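You operate a simulated robot arm through the tools that you are given. There is no shell and no other tool. Be economical: measure what you need, move in short steps, check, and stop when the job is done.

You run a simulated robot arm. Do the job below in one go: nothing can be reset, and whatever is moved stays where it is left.

## Task
Fit the orange ring on the pink card's pin and the purple ring on pin 3.
Fine: lift the yellow bar first and lower it after. Where these are worked on the way, their far stop is far enough and under half their travel is too little: yellow bar.

Only the result counts: the job must be done as asked and must still hold three seconds after the hand-in. Knocking over, shifting, dropping, spilling or breaking anything else fails it.

## Robot
A 7-joint arm with a two-finger gripper, hanging from a carriage that runs on a rail from [-2403, 0] to [77, 0] (x, y) and turns from -354 to 333 degrees about z. Base frame: it is fixed where the carriage stands at the start and does not move with it; the origin is on the floor, on the carriage's upright axis, x ahead of it, y to its left, z up. Readings come in mm, degrees, newtons and seconds.
With the tool pointing down near the work surface it reaches from about 320 to 740 mm from the robot's upright axis, wherever it stands. Its first joint turns from -143.0 to 143.0 degrees. Places, roughly: yellow bar [800, -300, 900]. Payload 1.37 kg.
The tool frame sits at the grasp point between the pads (the TCP): z along the fingers, y along the line on which they close. The tips reach 16 mm beyond it. Largest opening 92 mm; the body of the gripper starts 74 mm behind the TCP.
Orientation is that of the tool frame in the base frame, as a unit quaternion [x, y, z, w]. With the fingers straight down and closing along the base's y, the tool's x points along the base's -x, its y along +y and its z along -z.

## Interface
- The arm moves only by the tool move_arm. Its argument "increments" is a list of rows, each a list of 3 entries, a list of its own where there are three numbers: the shift along the tool's x, y, z in mm, then the turn, a rotation vector about the tool's x, y, z in degrees, then the opening, from 0 (shut) to 1 (fully open). In form: [[[dx, dy, dz], [ax, ay, az], gripper], ...]. A call has 1 to 8 rows; each row shifts and turns the commanded pose from where the row before left it, along the tool's axes as they then stand. Each row takes 0.2 s and may step no farther than 50 mm and 8.6 degrees from the row before; otherwise, or with a gripper value out of range, the whole call is refused. A pose out of reach is approached as far as the arm can. The call stops where the force on the tool passes 40 N (or 10 N more than at its start, if that is more) or the arm is blocked; 0.2 s more then pass. Each finger halts on what it meets, pressing with about 26 N; the grip force reading is that of the motor and also rises with nothing between the fingers. The clock runs only during rows and for 0.2 s after the last one: add rows that do not move to give the fingers time. It gives the time, the measured TCP pose, the force on the tool (base axes), the opening and the grip force at its end, in the units of the frame above (readings bear some noise), with the torque about the TCP (base axes, N m) and any sound that the robot's microphone picked up.
- Cameras (640 x 400 px; columns grow to the right, rows downward): "scene" is now at [264.5, -46.2, 1839.1]; the picture's right is [-0.71, -0.71, 0.00], its down [-0.62, 0.62, -0.47] and it looks along [0.34, -0.34, -0.88] (base axes); focal length 256 px, centre (320, 200). "wrist" rides on the gripper at [71, 19, -111] in the tool frame; the picture's right is [-0.26, 0.97, 0.00], its down [-0.78, -0.21, -0.59] and it looks along [-0.57, -0.15, 0.81] (tool axes); focal length 280 px, centre (320, 200). There is no depth. A picture from a camera that has moved, and an enlarged one, comes with that camera's place and axes in the base frame and with its lens.
- camera(camera): a new picture of that camera. The clock stands still meanwhile.
- slide_trunk(by): slides the trunk up (or, below 0, down) by that many mm; the arm and the scene camera ride with it, the base frame stays. It gives what a move gives, with no picture.
- steer(legs): drives the robot by 1 to 6 legs, each [ahead, left, turn to the left] in mm, mm and degrees, along the robot's own axes; the way and the turn of a leg run together, so that a leg with both is an arc; at most 1500 mm and 180 degrees a leg. The arm and the cameras ride along, it lands a little off, and it stops where it bumps. It keeps to its track: a leg is cut to what the track allows. It gives what a move gives.
- turn_head(pan, tilt): turns the head with the scene camera to pan (to the left, within 155 degrees either way) and tilt (down, from -29 to 69), counted from straight ahead of the robot. It gives what a move gives.
- enlarge(camera, box): a new picture of the part [left, top, right, bottom] of that camera's present view, enlarged. The clock stands still meanwhile.
- sign_off(): hands the job in; it is judged then, once.

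Work in short steps. Places have to be worked out from the pictures, the camera data and where the tool is seen: move nearer, look again, correct. Check each grasp and each placing, and mend what went wrong. You have 120 turns and 98 pictures in all, those below and enlarged ones among them. Open the gripper and draw the arm clear of the work before you hand the job in, unless the task says otherwise; then end with one line.

The tools are called as a command line: name --argument value ..., lists and objects as JSON in quotes. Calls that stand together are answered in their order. move_arm: Moves the arm, as the interface text tells. Its arguments: {"type":"object","properties":{"increments":{"type":"array","items":{"type":"array"}}},"required":["increments"]} The other tools are called the same way: slide_trunk (by) slides the trunk up or down; steer (legs) drives the base; turn_head (pan, tilt) turns the head that bears the scene camera; camera (camera) takes a picture; enlarge (camera, box) takes an enlarged picture of a part of a camera's view; sign_off () hands the job in.

At the start:

```text
time_s: 0.0
position: [551.9, -574.1, 1196.4]
ee_rot: [0.0, 1.0, 0.0, -0.001]
force: [0.7, -0.3, 0.2]
wrist_torque: [0.0, 0.0, 0.0]
opening: 91.7
grasp_force: 0.0
trunk travel left (down, up): [-503.0, 78.0]
robot x, y, heading: [0.1, -1.1, 0.3]
head pan, tilt: [-45.0, 61.7]
```

scene: 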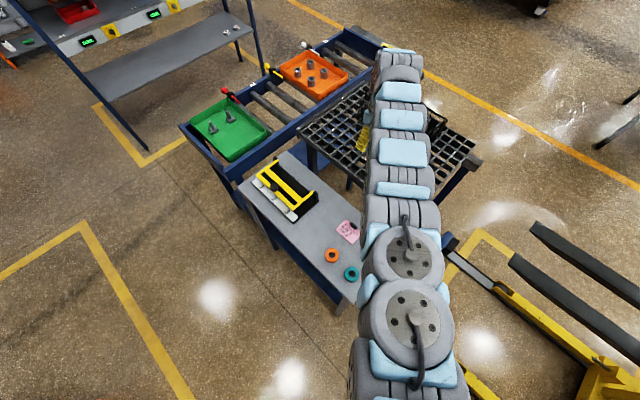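
wrist: 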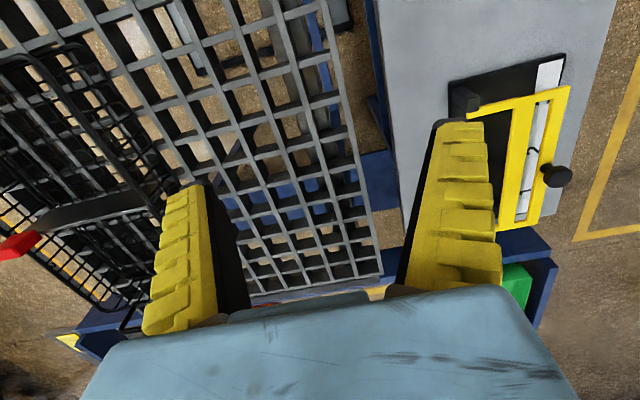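

I start by enlarging the bench area with the yellow bar and rings to identify the parts.

enlarge --camera "scene" --box '[230, 140, 390, 320]'

enlarge --camera "wrist" --box '[420, 20, 620, 260]'

```text
2.22 times, centred on (310, 230) of scene
camera zoom: at [264.5, -46.2, 1839.1], right [-0.71, -0.71, 0.0], down [-0.62, 0.62, -0.47], along [0.34, -0.34, -0.88], focal length 568 px, centre (342, 133)
```

zoom: 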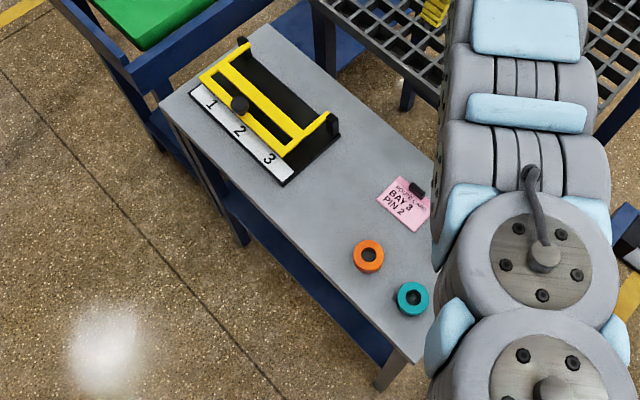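

```text
1.67 times, centred on (520, 140) of wrist
camera zoom: at [482.3, -555.9, 1306.7], right [0.26, 0.97, 0.0], down [0.78, -0.21, 0.59], along [0.57, -0.15, -0.81], focal length 467 px, centre (-13, 300)
```

zoom: 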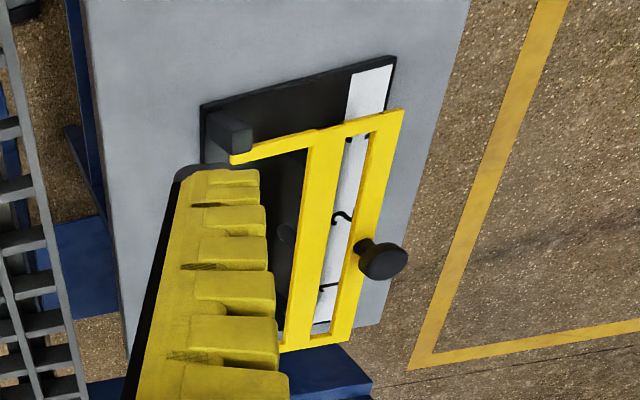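

The card reads pin 2; the purple ring isn't visible yet, probably hidden by the arm. I draw the arm back over the near part of the bench to look with both cameras.

move_arm --increments '[[[40, 25, 0], [0, 0, 0], 1], [[40, 25, 0], [0, 0, 0], 1], [[40, 25, 0], [0, 0, 0], 1], [[40, 25, 0], [0, 0, 0], 1], [[40, 25, 0], [0, 0, 0], 1], [[40, 25, 0], [0, 0, 0], 1]]'

camera --camera "scene"

camera --camera "wrist"

```text
time_s: 1.4
position: [339.6, -458.0, 1136.4]
ee_rot: [0.0, 1.0, -0.002, 0.002]
force: [0.3, 0.1, 0.1]
wrist_torque: [0.02, 0.07, -0.04]
opening: 91.8
grasp_force: 0.1
out of reach, approached as far as the arm can: row 3, 4, 5, 6
trunk travel left (down, up): [-503.0, 78.0]
robot x, y, heading: [2.5, -0.1, -0.1]
head pan, tilt: [-45.0, 61.7]
```

```text
93 pictures are left
camera scene: at [264.5, -46.0, 1839.0], right [-0.71, -0.71, 0.0], down [-0.62, 0.62, -0.47], along [0.34, -0.34, -0.88], focal length 256 px, centre (320, 200)
```

scene: 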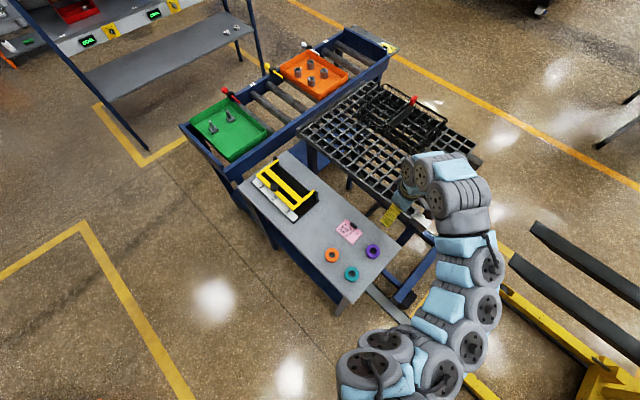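

```text
92 pictures are left
camera wrist: at [269.7, -437.8, 1247.5], right [0.26, 0.97, 0.0], down [0.78, -0.21, 0.59], along [0.57, -0.16, -0.81], focal length 280 px, centre (320, 200)
```

wrist: 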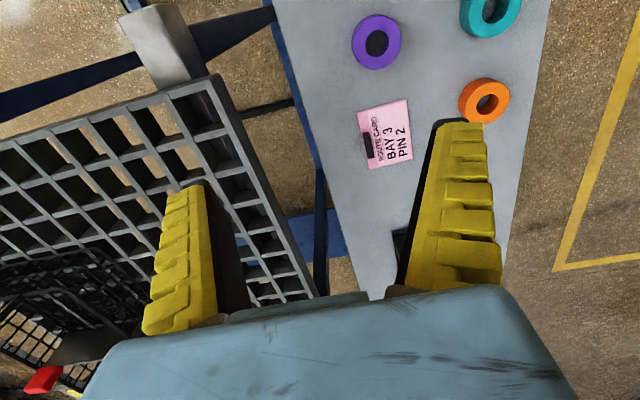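

Purple ring found at about (327,-393,~900), rack around (770,-330) with the knob at about (763,-293,977). The rack is far, so I drive forward to the rail's end, lower the trunk somewhat and look at the rack.

steer --legs '[[75, 0, 0]]'

slide_trunk --by -80

camera --camera "scene"

```text
time_s: 2.4
position: [412.2, -457.9, 1137.4]
ee_rot: [0.0, 1.0, -0.002, 0.002]
force: [-0.6, 0.0, -0.1]
wrist_torque: [-0.01, 0.03, 0.01]
opening: 91.9
grasp_force: 0.1
trunk travel left (down, up): [-503.0, 78.0]
robot x, y, heading: [74.7, -0.3, -0.0]
head pan, tilt: [-45.0, 61.7]
```

```text
time_s: 3.6
position: [413.4, -458.5, 1056.9]
ee_rot: [0.0, 1.0, -0.002, 0.003]
force: [0.6, -0.3, 0.8]
wrist_torque: [0.0, -0.04, 0.03]
opening: 91.9
grasp_force: 0.0
trunk travel left (down, up): [-423.0, 158.0]
robot x, y, heading: [75.0, 0.2, 0.3]
head pan, tilt: [-45.0, 61.7]
```

```text
91 pictures are left
camera scene: at [338.2, -46.4, 1759.1], right [-0.71, -0.71, 0.0], down [-0.62, 0.62, -0.47], along [0.34, -0.34, -0.88], focal length 256 px, centre (320, 200)
```

scene: 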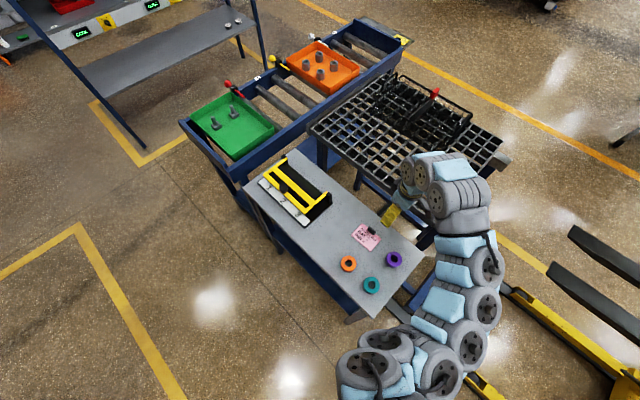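

I enlarge the rack and the card/rings from this viewpoint.

enlarge --camera "scene" --box '[245, 145, 345, 235]'

enlarge --camera "scene" --box '[330, 210, 420, 310]'

```text
4.44 times, centred on (295, 190) of scene
camera zoom: at [338.2, -46.4, 1759.1], right [-0.71, -0.71, 0.0], down [-0.62, 0.62, -0.47], along [0.34, -0.34, -0.88], focal length 1135 px, centre (431, 244)
```

zoom: 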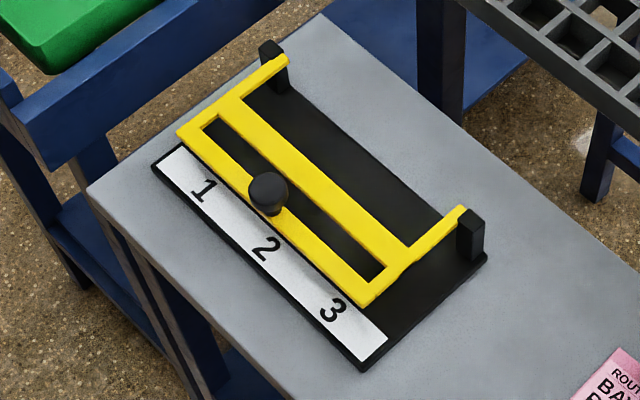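

```text
4.00 times, centred on (375, 260) of scene
camera zoom: at [338.2, -46.4, 1759.1], right [-0.71, -0.71, 0.0], down [-0.62, 0.62, -0.47], along [0.34, -0.34, -0.88], focal length 1022 px, centre (100, -40)
```

zoom: 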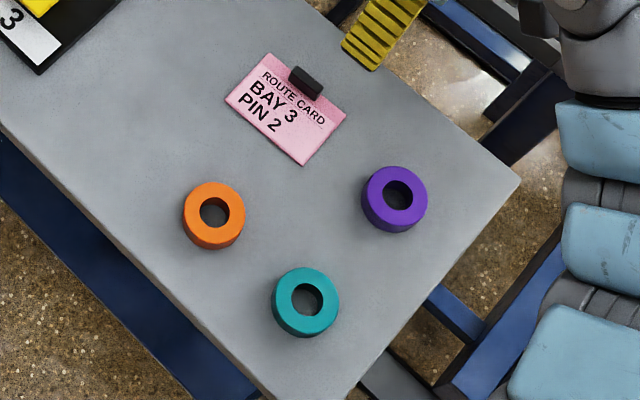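

The rack is a hinged yellow frame with a knob; hinge posts on its -y side. I move the tool toward it, staying high, for a close wrist view.

move_arm --increments '[[[-40, 25, 0], [0, 0, 0], 1], [[-40, 25, 0], [0, 0, 0], 1], [[-40, 25, 0], [0, 0, 0], 1], [[-40, 25, 0], [0, 0, 0], 1], [[-35, 25, 0], [0, 0, 0], 1]]'

camera --camera "wrist"

camera --camera "scene"

```text
time_s: 4.8
position: [607.3, -332.7, 1057.0]
ee_rot: [0.001, 1.0, -0.002, 0.002]
force: [-0.5, 0.0, -1.1]
wrist_torque: [0.06, -0.03, 0.04]
opening: 92.1
grasp_force: 0.1
trunk travel left (down, up): [-423.0, 158.0]
robot x, y, heading: [76.3, -0.5, -0.2]
head pan, tilt: [-45.0, 61.7]
```

```text
88 pictures are left
camera wrist: at [538.1, -312.7, 1167.7], right [0.26, 0.96, 0.0], down [0.78, -0.21, 0.59], along [0.57, -0.16, -0.81], focal length 280 px, centre (320, 200)
```

wrist: 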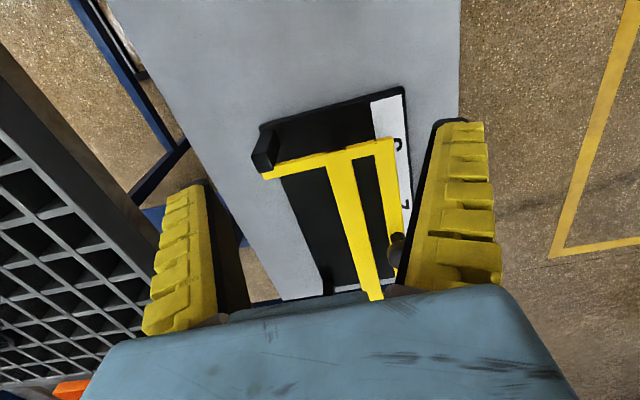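

```text
87 pictures are left
camera scene: at [338.2, -46.5, 1759.1], right [-0.71, -0.71, 0.0], down [-0.62, 0.62, -0.47], along [0.33, -0.34, -0.88], focal length 256 px, centre (320, 200)
```

scene: 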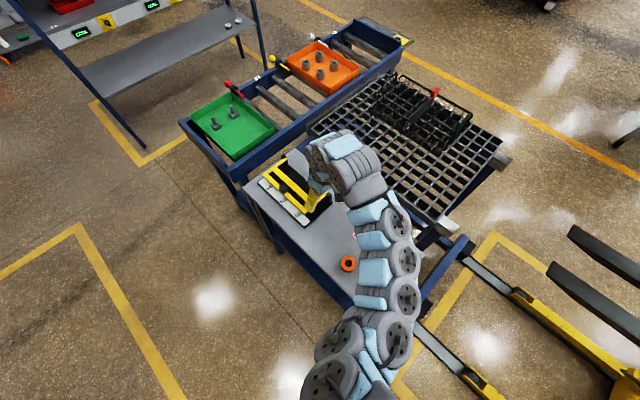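

The frame appears horizontal at z≈945, hinge at y≈-395, front rail at y≈-285, knob around (773,-292). I enlarge the wrist view to see knob and pins.

enlarge --camera "wrist" --box '[240, 70, 460, 310]'

```text
1.67 times, centred on (350, 190) of wrist
camera zoom: at [538.1, -312.7, 1167.7], right [0.26, 0.96, 0.0], down [0.78, -0.21, 0.59], along [0.57, -0.16, -0.81], focal length 467 px, centre (270, 217)
```

zoom: 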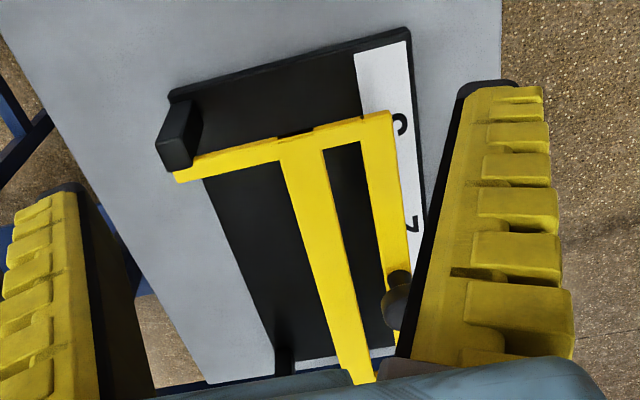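

Inner rail at y≈-330 likely caps the pins. I'll grip the knob with fingers closing along x so it can pivot while the tool stays vertical; first rotate the tool 90° about its axis, rising slightly.

move_arm --increments '[[[0, 0, -5], [0, 0, 8.5], 1], [[0, 0, -5], [0, 0, 8.5], 1], [[0, 0, -5], [0, 0, 8.5], 1], [[0, 0, -5], [0, 0, 8.5], 1], [[0, 0, 0], [0, 0, 8.5], 1], [[0, 0, 0], [0, 0, 8.5], 1], [[0, 0, 0], [0, 0, 8.5], 1], [[0, 0, 0], [0, 0, 8.5], 1]]'

move_arm --increments '[[[0, 0, 0], [0, 0, 8.5], 1], [[0, 0, 0], [0, 0, 8.5], 1], [[0, 0, 0], [0, 0, 5], 1], [[0, 0, 0], [0, 0, 0], 1]]'

```text
time_s: 6.6
position: [624.0, -298.8, 1058.6]
ee_rot: [0.56, 0.828, 0.0, 0.004]
force: [-0.2, 0.2, 0.0]
wrist_torque: [-0.01, -0.03, 0.01]
opening: 91.8
grasp_force: 0.1
out of reach, approached as far as the arm can: row 2, 3, 4
trunk travel left (down, up): [-423.0, 158.0]
robot x, y, heading: [75.9, 0.4, 0.2]
head pan, tilt: [-45.0, 61.7]
```

```text
time_s: 7.6
position: [624.1, -298.3, 1058.6]
ee_rot: [0.708, 0.707, 0.001, 0.002]
force: [0.7, 0.3, 0.0]
wrist_torque: [-0.01, 0.04, 0.0]
opening: 91.9
grasp_force: 0.0
trunk travel left (down, up): [-423.0, 158.0]
robot x, y, heading: [68.9, -1.5, -0.1]
head pan, tilt: [-45.0, 61.7]
```

Rotated: tool x is now base +y, tool y is base +x. I move over the knob, staying high, and check reach.

move_arm --increments '[[[2, 40, 5], [0, 0, 0], 1], [[2, 40, 5], [0, 0, 0], 1], [[2, 40, 0], [0, 0, 0], 1], [[0, 30, 0], [0, 0, 0], 1], [[0, 0, 0], [0, 0, 0], 1]]'

camera --camera "wrist"

camera --camera "scene"

```text
time_s: 8.8
position: [772.3, -292.3, 1051.7]
ee_rot: [0.707, 0.707, 0.0, 0.003]
force: [0.4, -0.1, 0.2]
wrist_torque: [0.01, 0.01, 0.03]
opening: 92.1
grasp_force: 0.0
trunk travel left (down, up): [-423.0, 158.0]
robot x, y, heading: [74.3, -1.1, -0.3]
head pan, tilt: [-45.0, 61.7]
```

```text
85 pictures are left
camera wrist: at [793.1, -221.1, 1161.1], right [0.97, -0.26, 0.0], down [-0.21, -0.78, 0.59], along [-0.15, -0.57, -0.81], focal length 280 px, centre (320, 200)
```

wrist: 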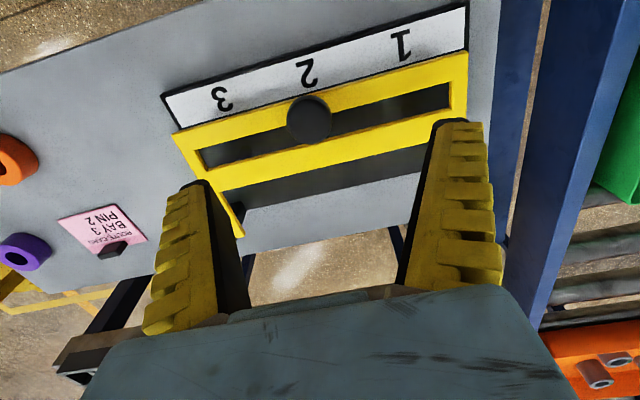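

```text
84 pictures are left
camera scene: at [338.3, -46.3, 1759.1], right [-0.71, -0.71, 0.0], down [-0.62, 0.62, -0.47], along [0.34, -0.34, -0.88], focal length 256 px, centre (320, 200)
```

scene: 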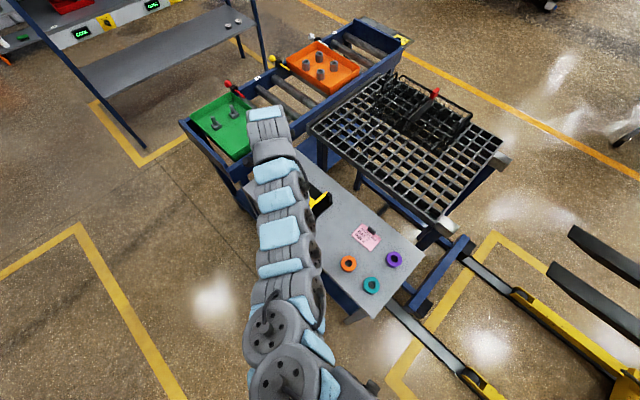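

Reach is fine here. Knob head is at about (768.5,-289,~965). I descend around it to z≈966 and look.

move_arm --increments '[[[1, -2, 30], [0, 0, 0], 1], [[1, -2, 30], [0, 0, 0], 1], [[1, 0, 25], [0, 0, 0], 1], [[0, 0, 0], [0, 0, 0], 1]]'

camera --camera "wrist"

```text
time_s: 9.8
position: [769.1, -290.5, 965.7]
ee_rot: [0.707, 0.707, 0.001, 0.003]
force: [0.1, 0.8, 0.6]
wrist_torque: [-0.02, -0.01, -0.01]
opening: 91.9
grasp_force: 0.1
trunk travel left (down, up): [-423.0, 158.0]
robot x, y, heading: [71.7, 0.3, -0.2]
head pan, tilt: [-45.0, 61.7]
```

```text
83 pictures are left
camera wrist: at [790.0, -219.9, 1075.5], right [0.96, -0.26, 0.01], down [-0.21, -0.78, 0.59], along [-0.15, -0.57, -0.81], focal length 280 px, centre (320, 200)
```

wrist: 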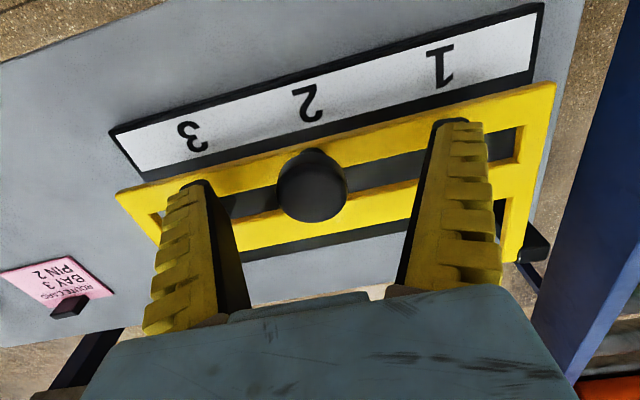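

The knob head sits between the fingers at z≈970. I shift slightly +y and close.

move_arm --increments '[[[3, 0, 0], [0, 0, 0], 1], [[0, 0, 0], [0, 0, 0], 0], [[0, 0, 0], [0, 0, 0], 0], [[0, 0, 0], [0, 0, 0], 0], [[0, 0, 0], [0, 0, 0], 0]]'

camera --camera "wrist"

```text
time_s: 11.0
position: [767.0, -288.7, 964.1]
ee_rot: [0.708, 0.706, -0.001, 0.002]
force: [-16.4, 2.9, 8.2]
wrist_torque: [0.04, 0.12, 0.02]
opening: 25.6
grasp_force: 28.1
trunk travel left (down, up): [-423.0, 158.0]
robot x, y, heading: [78.3, 0.5, 0.1]
head pan, tilt: [-45.0, 61.7]
```

```text
82 pictures are left
camera wrist: at [787.7, -216.9, 1073.8], right [0.96, -0.26, 0.0], down [-0.21, -0.78, 0.59], along [-0.15, -0.57, -0.81], focal length 280 px, centre (320, 200)
```

wrist: 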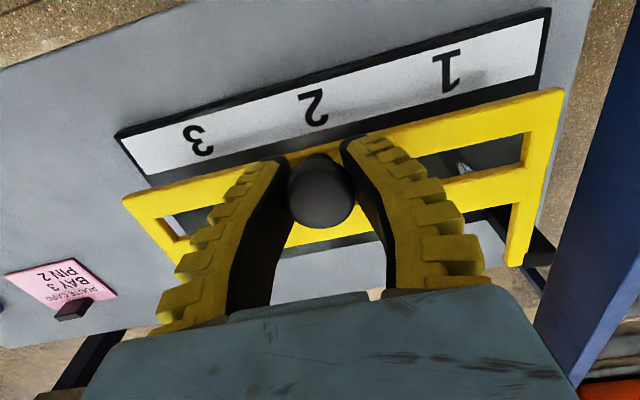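

Knob gripped (26 mm). I start lifting along the hinge arc, a first 20°, recentring x by -2 mm.

move_arm --increments '[[[-2.5, -2, -9], [0, 0, 0], 0], [[-3, 0, -9.4], [0, 0, 0], 0], [[-8.5, 0, -17.2], [0, 0, 0], 0], [[0, 0, 0], [0, 0, 0], 0]]'

camera --camera "wrist"

```text
time_s: 12.0
position: [767.3, -298.6, 999.7]
ee_rot: [0.707, 0.707, 0.0, 0.002]
force: [-4.0, 3.6, -5.3]
wrist_torque: [0.56, 0.04, -0.03]
opening: 21.0
grasp_force: 27.4
trunk travel left (down, up): [-423.0, 158.0]
robot x, y, heading: [73.1, 2.0, -0.0]
head pan, tilt: [-45.0, 61.7]
```

```text
81 pictures are left
camera wrist: at [787.2, -227.9, 1110.5], right [0.96, -0.26, 0.0], down [-0.21, -0.78, 0.59], along [-0.15, -0.57, -0.81], focal length 280 px, centre (320, 200)
```

wrist: 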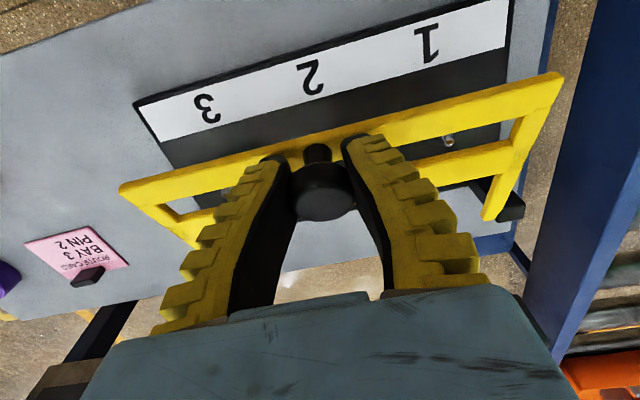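

The frame is lifting with low forces. I continue along the arc.

move_arm --increments '[[[-11.4, 0, -15.4], [0, 0, 0], 0], [[-13.9, 0, -13.2], [0, 0, 0], 0], [[-16, 0, -10.6], [0, 0, 0], 0], [[0, 0, 0], [0, 0, 0], 0]]'

camera --camera "wrist"

```text
time_s: 13.0
position: [767.6, -340.3, 1040.1]
ee_rot: [0.708, 0.707, 0.002, 0.002]
force: [-17.0, 23.5, 26.9]
wrist_torque: [0.72, 0.22, -0.03]
opening: 29.8
grasp_force: 28.0
trunk travel left (down, up): [-423.0, 158.0]
robot x, y, heading: [71.9, 1.8, 0.1]
head pan, tilt: [-45.0, 61.7]
```

```text
80 pictures are left
camera wrist: at [787.2, -269.0, 1150.2], right [0.96, -0.26, 0.01], down [-0.21, -0.78, 0.59], along [-0.15, -0.57, -0.81], focal length 280 px, centre (320, 200)
```

wrist: 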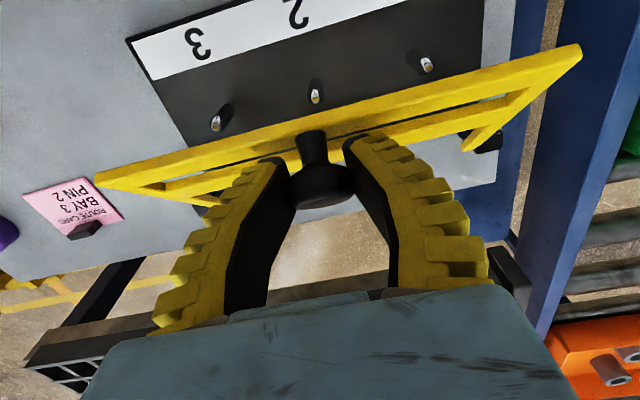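

Three pins are visible and the frame is about 50° up; the force is radially outward so my arc is a bit tight. I relax outward as I continue.

move_arm --increments '[[[1, -2, -7], [0, 0, 0], 0], [[-15, 0, -9], [0, 0, 0], 0], [[-18, 0, -6], [0, 0, 0], 0], [[0, 0, 0], [0, 0, 0], 0]]'

camera --camera "wrist"

```text
time_s: 14.0
position: [766.7, -374.4, 1062.7]
ee_rot: [0.707, 0.707, 0.002, 0.003]
force: [2.9, 2.3, 1.9]
wrist_torque: [0.07, -0.03, 0.02]
opening: 16.5
grasp_force: 27.7
trunk travel left (down, up): [-423.0, 158.0]
robot x, y, heading: [75.3, 2.3, 0.1]
head pan, tilt: [-45.0, 61.7]
```

```text
79 pictures are left
camera wrist: at [786.6, -303.2, 1173.9], right [0.96, -0.26, 0.01], down [-0.22, -0.78, 0.59], along [-0.15, -0.57, -0.81], focal length 280 px, centre (320, 200)
```

wrist: 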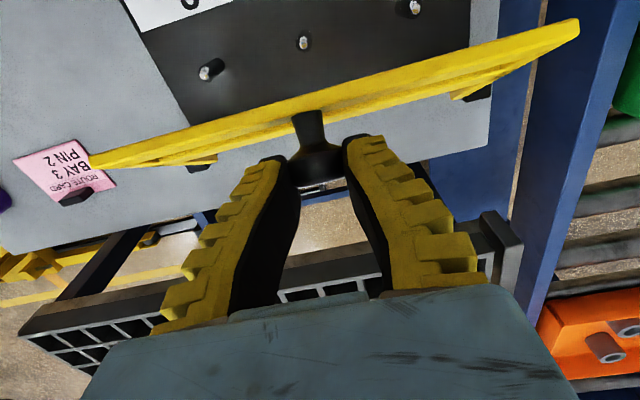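

Frame is now about 70–75° up, fingers holding the stem. Continue past vertical until a stop is felt.

move_arm --increments '[[[-15, 0, -4], [0, 0, 0], 0], [[-15, 0, -1], [0, 0, 0], 0], [[-12, 0, 1], [0, 0, 0], 0], [[0, 0, 0], [0, 0, 0], 0]]'

camera --camera "wrist"

```text
time_s: 15.0
position: [767.1, -417.4, 1069.0]
ee_rot: [0.707, 0.707, 0.001, 0.003]
force: [-2.0, 3.5, 13.1]
wrist_torque: [0.68, 0.06, 0.0]
opening: 18.5
grasp_force: 27.5
trunk travel left (down, up): [-423.0, 158.0]
robot x, y, heading: [69.9, 3.3, 0.0]
head pan, tilt: [-45.0, 61.7]
```

```text
78 pictures are left
camera wrist: at [787.0, -346.5, 1177.9], right [0.96, -0.26, 0.01], down [-0.22, -0.78, 0.59], along [-0.15, -0.57, -0.81], focal length 280 px, centre (320, 200)
```

wrist: 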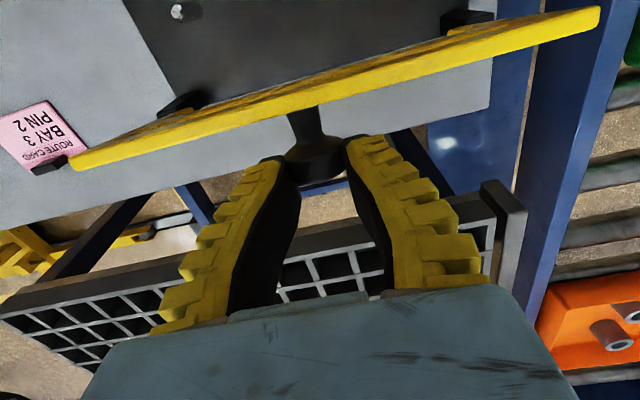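

About vertical, no stop yet. I keep going along the arc, slightly downward, watching force.

move_arm --increments '[[[-10, 0, 2], [0, 0, 0], 0], [[-10, 0, 3], [0, 0, 0], 0], [[-10, 0, 4], [0, 0, 0], 0], [[0, 0, 0], [0, 0, 0], 0]]'

camera --camera "wrist"

```text
time_s: 16.0
position: [765.4, -427.1, 1068.2]
ee_rot: [0.706, 0.708, 0.004, 0.006]
force: [38.9, 4.6, -2.4]
wrist_torque: [0.43, -0.4, -0.13]
opening: 16.6
grasp_force: 27.8
out of reach, approached as far as the arm can: row 1, 2, 3
trunk travel left (down, up): [-423.0, 158.0]
robot x, y, heading: [79.4, 1.2, 0.2]
head pan, tilt: [-45.0, 61.7]
```

```text
77 pictures are left
camera wrist: at [784.2, -355.7, 1178.5], right [0.97, -0.26, 0.01], down [-0.22, -0.78, 0.59], along [-0.14, -0.57, -0.81], focal length 280 px, centre (320, 200)
```

wrist: 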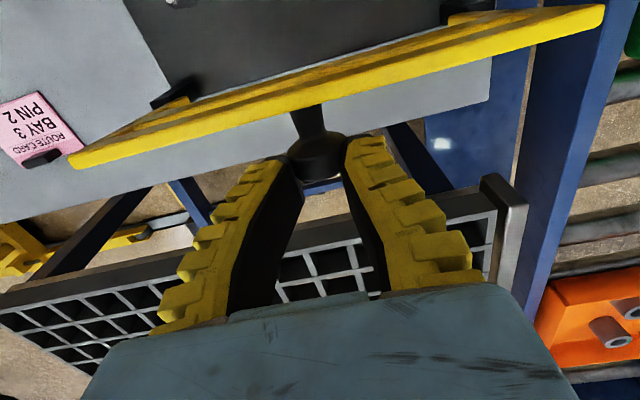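

Arm's reach limit is hit; the frame seems near vertical. I check from the scene camera.

enlarge --camera "scene" --box '[220, 100, 360, 240]'

```text
2.86 times, centred on (290, 170) of scene
camera zoom: at [341.0, -45.8, 1760.2], right [-0.71, -0.71, 0.0], down [-0.62, 0.62, -0.48], along [0.34, -0.33, -0.88], focal length 730 px, centre (406, 286)
```

zoom: 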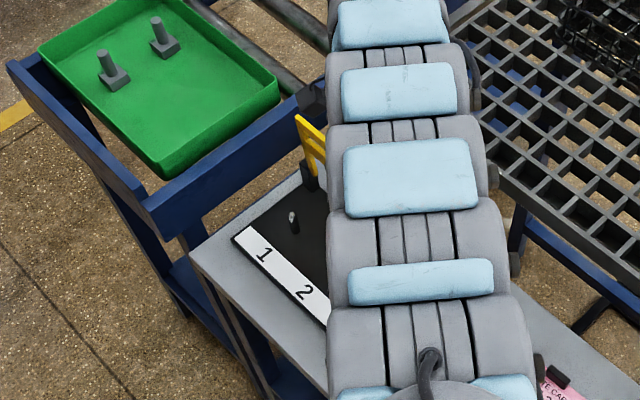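

I'll tilt the fingers toward -y, which brings the wrist closer to the robot and extends reach.

move_arm --increments '[[[10, 0, 0], [0, -6, 0], 0], [[0, 0, 0], [0, -6, 0], 0], [[0, 0, 0], [0, -6, 0], 0], [[0, 0, 0], [0, 0, 0], 0]]'

camera --camera "wrist"

```text
time_s: 16.6
position: [734.2, -435.3, 1061.2]
ee_rot: [0.712, 0.694, -0.081, 0.061]
force: [-7.6, -2.0, 1.7]
wrist_torque: [0.01, 0.0, -0.03]
opening: 0.0
grasp_force: 27.3
trunk travel left (down, up): [-423.0, 158.0]
robot x, y, heading: [74.2, -4.3, -0.5]
head pan, tilt: [-45.0, 61.7]
stopped in row 3: the force on the tool passed its limit at 73 N (the readings are from after the stop); the commanded pose is now the measured one
```

```text
75 pictures are left
camera wrist: at [760.0, -344.7, 1153.3], right [0.96, -0.28, 0.03], down [-0.21, -0.64, 0.74], along [-0.19, -0.71, -0.67], focal length 280 px, centre (320, 200)
```

wrist: 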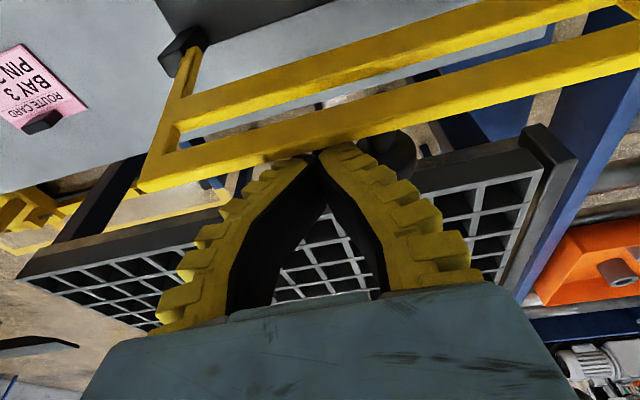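

The fingers slipped off the knob but the frame is still up. I raise the tool straight up and see whether the frame stays.

move_arm --increments '[[[-5, 0, -19], [0, 0, 0], 0], [[-5, 0, -19], [0, 0, 0], 0], [[0, 0, 0], [0, 0, 0], 0]]'

camera --camera "wrist"

```text
time_s: 17.4
position: [739.7, -437.4, 1101.1]
ee_rot: [0.711, 0.696, -0.079, 0.063]
force: [-1.0, 0.2, -0.2]
wrist_torque: [0.01, 0.02, 0.03]
opening: 0.0
grasp_force: 27.3
trunk travel left (down, up): [-423.0, 158.0]
robot x, y, heading: [72.1, 0.5, 0.0]
head pan, tilt: [-45.0, 61.7]
```

```text
74 pictures are left
camera wrist: at [763.8, -345.3, 1194.5], right [0.96, -0.28, 0.03], down [-0.21, -0.64, 0.74], along [-0.19, -0.71, -0.68], focal length 280 px, centre (320, 200)
```

wrist: 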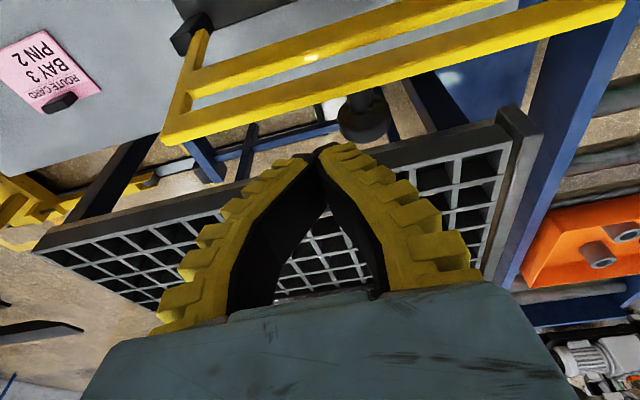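

The frame stays up by itself, leaning past vertical (~100°). Now I untilt, withdraw toward +y and go back over the rings, opening.

move_arm --increments '[[[40, 0, -5], [0, 5.8, 0], 0.5], [[40, 0, 0], [0, 5.8, -1.2], 0.9], [[40, 0, 10], [0, 0, 0], 0.9], [[40, -20, 20], [0, 0, 0], 0.9], [[0, -45, 15], [0, 0, 0], 0.9], [[0, -45, 10], [0, 0, 0], 0.9], [[0, -45, 0], [0, 0, 0], 0.9], [[0, -45, 0], [0, 0, 0], 0.9]]'

camera --camera "scene"

camera --camera "wrist"

```text
time_s: 19.2
position: [631.5, -324.4, 982.3]
ee_rot: [0.708, 0.706, -0.006, -0.01]
force: [0.2, 0.5, 1.3]
wrist_torque: [-0.01, 0.06, -0.03]
opening: 83.9
grasp_force: 0.1
out of reach, approached as far as the arm can: row 5, 6, 7, 8
trunk travel left (down, up): [-423.0, 158.0]
robot x, y, heading: [71.4, -0.5, -0.3]
head pan, tilt: [-45.0, 61.7]
```

```text
73 pictures are left
camera scene: at [336.9, -47.2, 1759.1], right [-0.71, -0.7, 0.0], down [-0.62, 0.63, -0.47], along [0.33, -0.34, -0.88], focal length 256 px, centre (320, 200)
```

scene: 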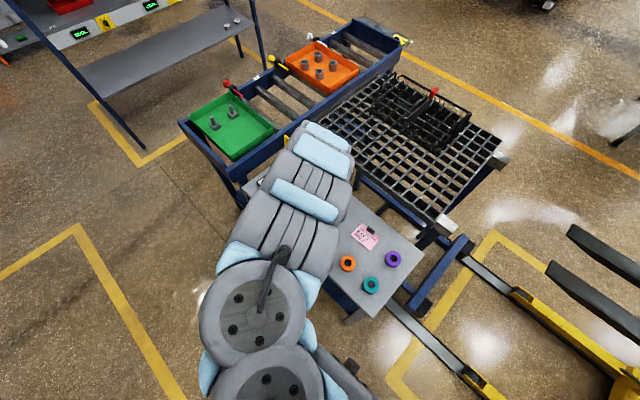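

```text
72 pictures are left
camera wrist: at [654.8, -254.6, 1092.6], right [0.96, -0.27, -0.02], down [-0.2, -0.78, 0.59], along [-0.17, -0.56, -0.81], focal length 280 px, centre (320, 200)
```

wrist: 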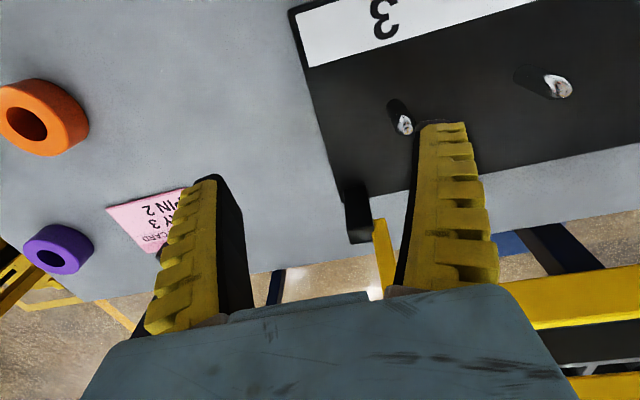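

The arm is at its inner/upper limit with the low trunk; pins are at about (690,-325) etc. I raise the trunk 80 mm, which lets the arm fold inward, then proceed.

slide_trunk --by 100

move_arm --increments '[[[0, -20, 30], [0, 0, 0], 0.9], [[0, -30, 30], [0, 0, 0], 0.9], [[0, -40, 0], [0, 0, 0], 0.9], [[0, -40, 0], [0, 0, 0], 0.9], [[0, 0, 0], [0, 0, 0], 0.9]]'

```text
time_s: 20.6
position: [630.7, -325.4, 1081.4]
ee_rot: [0.709, 0.705, -0.007, -0.009]
force: [0.0, -0.1, 0.4]
wrist_torque: [-0.01, -0.01, -0.01]
opening: 83.8
grasp_force: 0.9
trunk travel left (down, up): [-523.0, 58.0]
robot x, y, heading: [74.8, -2.4, -0.8]
head pan, tilt: [-45.0, 61.7]
```

```text
time_s: 21.8
position: [570.4, -338.8, 1026.2]
ee_rot: [0.709, 0.706, -0.006, -0.01]
force: [0.3, -0.3, -0.3]
wrist_torque: [0.03, 0.03, 0.02]
opening: 83.5
grasp_force: 1.4
out of reach, approached as far as the arm can: row 2, 3, 4
trunk travel left (down, up): [-523.0, 58.0]
robot x, y, heading: [74.1, 2.7, -0.3]
head pan, tilt: [-45.0, 61.7]
```

Still at an inner limit; going lower should help. I descend to ~960 here (clear bench) and then move inward.

move_arm --increments '[[[0, -10, 35], [0, 0, 0], 0.9], [[0, -20, 30], [0, 0, 0], 0.9], [[0, -30, 0], [0, 0, 0], 0.9], [[0, -30, 0], [0, 0, 0], 0.9], [[0, 0, 0], [0, 0, 0], 0.9]]'

camera --camera "wrist"

```text
time_s: 22.9
position: [489.3, -350.5, 951.9]
ee_rot: [0.709, 0.705, -0.006, -0.011]
force: [0.1, -0.6, -0.3]
wrist_torque: [-0.03, -0.01, -0.03]
opening: 83.5
grasp_force: 0.9
out of reach, approached as far as the arm can: row 4
trunk travel left (down, up): [-523.0, 58.0]
robot x, y, heading: [70.8, 0.2, -0.2]
head pan, tilt: [-45.0, 61.7]
```

```text
71 pictures are left
camera wrist: at [512.5, -280.2, 1062.1], right [0.96, -0.27, -0.03], down [-0.2, -0.78, 0.59], along [-0.18, -0.56, -0.81], focal length 280 px, centre (320, 200)
```

wrist: 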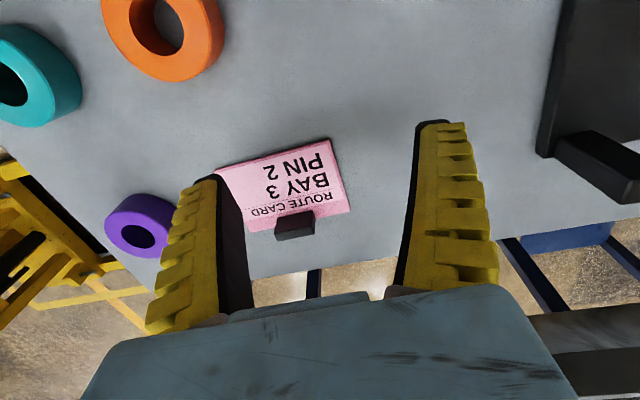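

Better use the rail: I drive the carriage back 150 mm so the rings lie at a comfortable radius, with the tool at z≈952 clearing the rings.

steer --legs '[[-150, 0, 0]]'

move_arm --increments '[[[30, 30, 0], [0, 0, 0], 0.9], [[30, 40, 0], [0, 0, 0], 0.9], [[20, 30, 0], [0, 0, 0], 0.9], [[0, 0, 0], [0, 0, 0], 0.9]]'

camera --camera "wrist"

```text
time_s: 24.3
position: [339.4, -349.2, 951.3]
ee_rot: [0.709, 0.706, -0.006, -0.011]
force: [0.4, 0.0, -0.2]
wrist_torque: [-0.01, 0.03, 0.01]
opening: 83.6
grasp_force: 0.6
trunk travel left (down, up): [-523.0, 58.0]
robot x, y, heading: [-75.2, -0.4, -0.2]
head pan, tilt: [-45.0, 61.7]
```

```text
time_s: 25.3
position: [441.2, -271.0, 949.0]
ee_rot: [0.708, 0.706, -0.007, -0.01]
force: [0.3, 0.0, -0.3]
wrist_torque: [-0.01, -0.01, -0.01]
opening: 83.7
grasp_force: 0.7
trunk travel left (down, up): [-523.0, 58.0]
robot x, y, heading: [-77.9, -2.5, -0.2]
head pan, tilt: [-45.0, 61.7]
```

```text
70 pictures are left
camera wrist: at [464.2, -200.0, 1059.4], right [0.96, -0.27, -0.03], down [-0.2, -0.78, 0.59], along [-0.18, -0.56, -0.81], focal length 280 px, centre (320, 200)
```

wrist: 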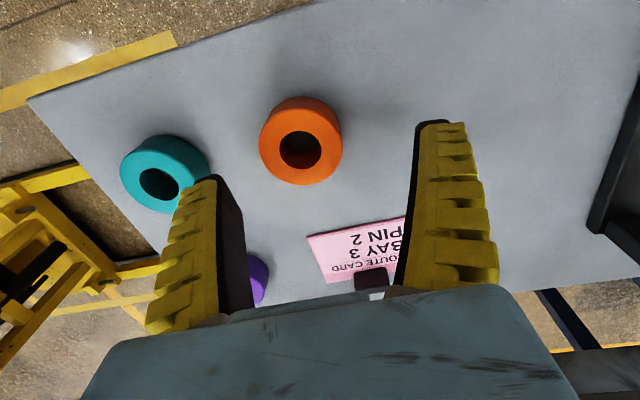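

Orange ring is at (427,-270). I correct the 1.4° tilt, centre over it and descend partway.

move_arm --increments '[[[1, -7, 15], [-1.4, 0, 0], 0.9], [[0, -7, 15], [0, 0, 0], 0.9], [[0, 0, 12], [0, 0, 0], 0.9], [[0, 0, 0], [0, 0, 0], 0.9]]'

camera --camera "wrist"

```text
time_s: 26.3
position: [425.4, -269.3, 907.3]
ee_rot: [0.708, 0.706, 0.002, -0.003]
force: [-0.1, 0.9, 0.1]
wrist_torque: [0.03, 0.01, -0.01]
opening: 83.8
grasp_force: 1.1
trunk travel left (down, up): [-523.0, 58.0]
robot x, y, heading: [-77.5, -1.9, -0.3]
head pan, tilt: [-45.0, 61.7]
```

```text
69 pictures are left
camera wrist: at [446.1, -198.8, 1018.5], right [0.96, -0.27, 0.0], down [-0.21, -0.78, 0.58], along [-0.16, -0.56, -0.81], focal length 280 px, centre (320, 200)
```

wrist: 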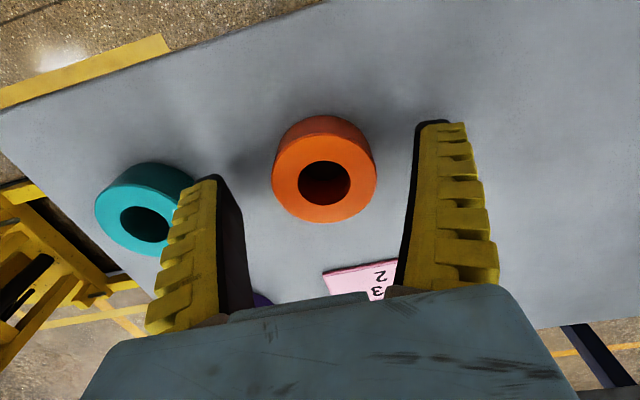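

Ring top is at z≈903. I lower 10 mm more, centre, and close on it.

move_arm --increments '[[[1, 2, 10], [0, 0, 0], 0.9], [[0, 0, 0], [0, 0, 0], 0.6], [[0, 0, 0], [0, 0, 0], 0.3], [[0, 0, 0], [0, 0, 0], 0.2], [[0, 0, 0], [0, 0, 0], 0.2]]'

camera --camera "wrist"

```text
time_s: 27.5
position: [425.9, -267.7, 898.3]
ee_rot: [0.708, 0.706, 0.002, -0.003]
force: [-4.4, 2.5, 12.0]
wrist_torque: [-0.03, 0.01, -0.07]
opening: 46.5
grasp_force: 26.1
trunk travel left (down, up): [-523.0, 58.0]
robot x, y, heading: [-77.7, -0.1, -0.2]
head pan, tilt: [-45.0, 61.7]
```

```text
68 pictures are left
camera wrist: at [448.1, -197.8, 1008.6], right [0.96, -0.27, 0.0], down [-0.21, -0.78, 0.58], along [-0.16, -0.56, -0.81], focal length 280 px, centre (320, 200)
```

wrist: 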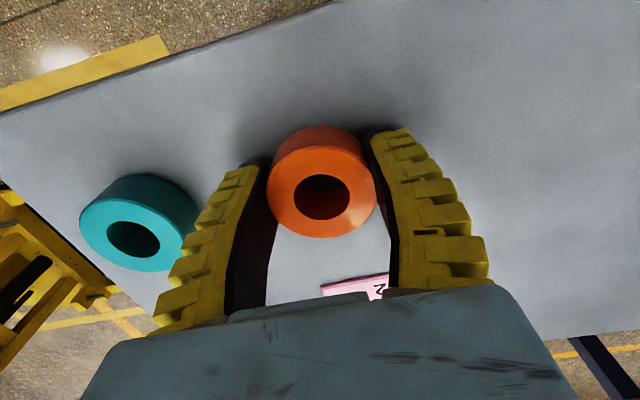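

Gripped at 46 mm opening. Lift and check the ring comes along.

move_arm --increments '[[[0, 0, -25], [0, 0, 0], 0.2], [[0, 0, -30], [0, 0, 0], 0.2], [[0, 0, 0], [0, 0, 0], 0.2]]'

camera --camera "wrist"

```text
time_s: 28.3
position: [428.3, -267.3, 953.8]
ee_rot: [0.708, 0.706, 0.002, -0.004]
force: [-0.1, -0.4, -2.7]
wrist_torque: [0.03, 0.02, 0.02]
opening: 46.1
grasp_force: 26.1
trunk travel left (down, up): [-523.0, 58.0]
robot x, y, heading: [-76.8, 0.3, -0.0]
head pan, tilt: [-45.0, 61.7]
```

```text
67 pictures are left
camera wrist: at [448.4, -197.0, 1064.7], right [0.96, -0.26, 0.0], down [-0.21, -0.78, 0.58], along [-0.16, -0.56, -0.81], focal length 280 px, centre (320, 200)
```

wrist: 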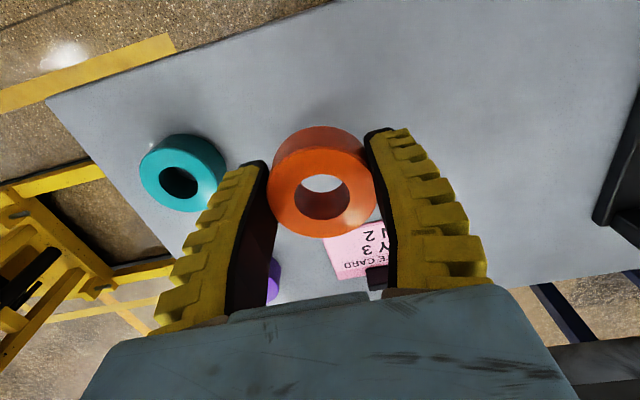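

Ring held and centred. Triangulation gives pin 2 tip at (768,-329,927) and pin 3 tip at (684.5,-328,927). I drive forward to the rail's end.

steer --legs '[[155, 0, 0]]'

move_arm --increments '[[[-5, 30, -10], [0, 0, 0], 0.2], [[-5, 30, -20], [0, 0, 0], 0.2], [[-5, 30, -20], [0, 0, 0], 0.2], [[-5, 30, 0], [0, 0, 0], 0.2], [[-5, 30, 0], [0, 0, 0], 0.2], [[0, 0, 0], [0, 0, 0], 0.2]]'

```text
time_s: 29.7
position: [579.3, -266.5, 953.7]
ee_rot: [0.707, 0.707, 0.001, -0.003]
force: [0.5, 0.8, -3.1]
wrist_torque: [-0.01, 0.01, -0.02]
opening: 46.4
grasp_force: 26.1
trunk travel left (down, up): [-523.0, 58.0]
robot x, y, heading: [73.0, -0.3, -0.1]
head pan, tilt: [-45.0, 61.7]
```

```text
time_s: 31.1
position: [730.5, -290.6, 1003.5]
ee_rot: [0.708, 0.707, 0.002, -0.003]
force: [-0.6, -0.6, -2.7]
wrist_torque: [0.01, -0.02, 0.01]
opening: 46.3
grasp_force: 26.3
trunk travel left (down, up): [-523.0, 58.0]
robot x, y, heading: [74.8, 0.9, 0.2]
head pan, tilt: [-45.0, 61.7]
```

Now at (730,-291,1003). I move over pin 2 and look.

move_arm --increments '[[[-20, 18, 0], [0, 0, 0], 0.2], [[-20, 18, 0], [0, 0, 0], 0.2], [[0, 0, 10], [0, 0, 0], 0.2], [[0, 0, 0], [0, 0, 0], 0.2]]'

camera --camera "wrist"

```text
time_s: 32.1
position: [756.8, -324.0, 992.7]
ee_rot: [0.707, 0.707, 0.001, -0.003]
force: [0.4, 0.7, -3.2]
wrist_torque: [-0.02, 0.01, -0.01]
opening: 46.0
grasp_force: 26.1
out of reach, approached as far as the arm can: row 2
trunk travel left (down, up): [-523.0, 58.0]
robot x, y, heading: [76.6, -0.2, 0.0]
head pan, tilt: [-45.0, 61.7]
```

```text
66 pictures are left
camera wrist: at [777.6, -254.2, 1103.1], right [0.96, -0.26, 0.0], down [-0.21, -0.78, 0.58], along [-0.16, -0.56, -0.81], focal length 280 px, centre (320, 200)
```

wrist: 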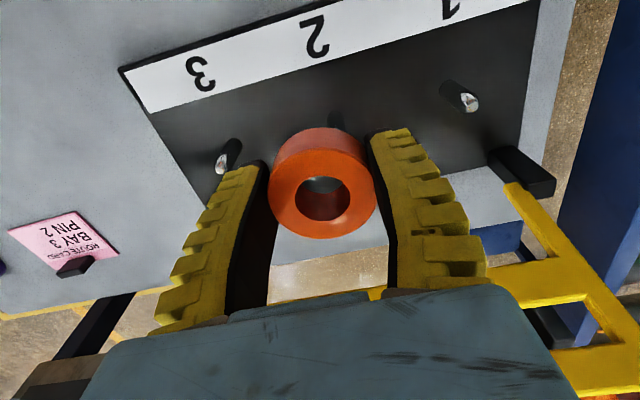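

Short by ~11 mm at this trunk height. I back off and rise, lower the trunk 100 mm, then go out again.

move_arm --increments '[[[20, -15, -15], [0, 0, 0], 0.2], [[15, -15, -20], [0, 0, 0], 0.2], [[0, 0, -25], [0, 0, 0], 0.2], [[0, 0, 0], [0, 0, 0], 0.2]]'

slide_trunk --by -60

move_arm --increments '[[[0, 0, -15], [0, 0, 0], 0.2], [[0, 0, -20], [0, 0, 0], 0.2], [[0, 0, 0], [0, 0, 0], 0.2]]'

```text
time_s: 33.1
position: [728.5, -289.6, 1052.2]
ee_rot: [0.707, 0.707, 0.003, -0.003]
force: [0.6, 0.2, -1.9]
wrist_torque: [-0.02, 0.05, 0.03]
opening: 46.6
grasp_force: 26.4
trunk travel left (down, up): [-523.0, 58.0]
robot x, y, heading: [75.0, 5.9, 0.1]
head pan, tilt: [-45.0, 61.7]
```

```text
time_s: 34.1
position: [728.2, -289.0, 992.9]
ee_rot: [0.707, 0.707, 0.002, -0.003]
force: [-0.6, -0.1, -1.5]
wrist_torque: [0.02, 0.0, 0.03]
opening: 46.6
grasp_force: 26.3
trunk travel left (down, up): [-463.0, 118.0]
robot x, y, heading: [74.7, 1.3, 0.0]
head pan, tilt: [-45.0, 61.7]
```

```text
time_s: 34.9
position: [728.9, -290.2, 1028.4]
ee_rot: [0.707, 0.707, 0.002, -0.002]
force: [0.4, -0.1, -2.8]
wrist_torque: [0.03, -0.04, 0.02]
opening: 46.4
grasp_force: 25.8
trunk travel left (down, up): [-463.0, 118.0]
robot x, y, heading: [74.7, -2.3, -0.0]
head pan, tilt: [-45.0, 61.7]
```

Lower the trunk 70 more (nothing under the tool here), then move out over pin 2.

slide_trunk --by -70

move_arm --increments '[[[0, 0, -20], [0, 0, 0], 0.2], [[-20, 19, -5], [0, 0, 0], 0.2], [[-20, 19, 0], [0, 0, 0], 0.2], [[0, 0, 0], [0, 0, 0], 0.2]]'

camera --camera "wrist"

```text
time_s: 36.0
position: [728.4, -289.2, 958.0]
ee_rot: [0.707, 0.707, 0.002, -0.003]
force: [0.5, -0.2, -2.6]
wrist_torque: [-0.02, 0.03, 0.0]
opening: 46.3
grasp_force: 26.1
trunk travel left (down, up): [-393.0, 188.0]
robot x, y, heading: [75.0, -2.1, 0.0]
head pan, tilt: [-45.0, 61.7]
```

```text
time_s: 37.0
position: [767.3, -330.8, 981.6]
ee_rot: [0.708, 0.707, 0.002, -0.003]
force: [0.0, -0.4, -2.3]
wrist_torque: [0.03, 0.03, 0.0]
opening: 46.5
grasp_force: 25.8
trunk travel left (down, up): [-393.0, 188.0]
robot x, y, heading: [74.2, -1.2, -0.0]
head pan, tilt: [-45.0, 61.7]
```

```text
65 pictures are left
camera wrist: at [788.0, -260.4, 1092.6], right [0.96, -0.26, 0.0], down [-0.21, -0.78, 0.58], along [-0.16, -0.56, -0.81], focal length 280 px, centre (320, 200)
```

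wrist: 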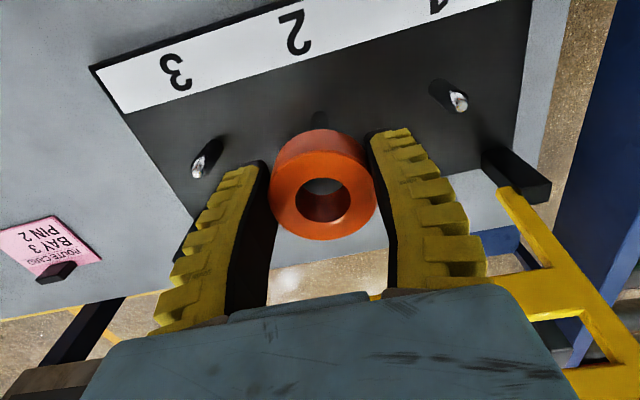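

Ring centre ≈(769,-328.6) against pin 2 (767.5,-328.5). I descend to just about the pin tip and look.

move_arm --increments '[[[0, -1, 20], [0, 0, 0], 0.2], [[0, 0, 20], [0, 0, 0], 0.2], [[0, 0, 0], [0, 0, 0], 0.2]]'

camera --camera "wrist"

```text
time_s: 37.8
position: [765.0, -329.8, 940.8]
ee_rot: [0.708, 0.706, 0.002, -0.003]
force: [-1.2, 0.2, -2.5]
wrist_torque: [-0.01, 0.04, 0.02]
opening: 46.2
grasp_force: 26.1
trunk travel left (down, up): [-393.0, 188.0]
robot x, y, heading: [72.0, 2.2, -0.4]
head pan, tilt: [-45.0, 61.7]
```

```text
64 pictures are left
camera wrist: at [786.0, -259.5, 1052.3], right [0.96, -0.26, 0.0], down [-0.21, -0.78, 0.58], along [-0.16, -0.56, -0.81], focal length 280 px, centre (320, 200)
```

wrist: 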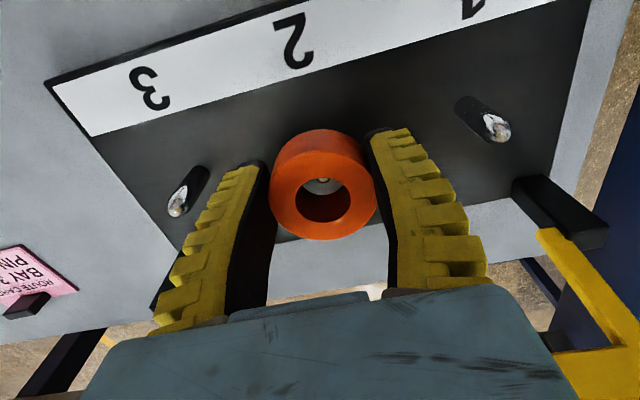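

A pin tip shows in the hole; I enlarge to verify alignment.

enlarge --camera "wrist" --box '[260, 120, 390, 250]'

```text
3.08 times, centred on (325, 185) of wrist
camera zoom: at [786.0, -259.5, 1052.3], right [0.96, -0.26, 0.0], down [-0.21, -0.78, 0.58], along [-0.16, -0.56, -0.81], focal length 863 px, centre (305, 246)
```

zoom: 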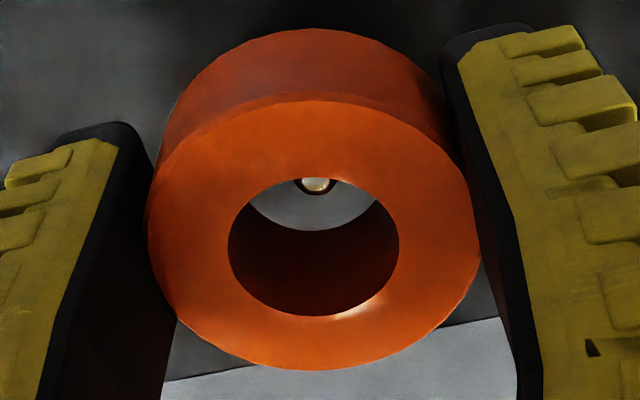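

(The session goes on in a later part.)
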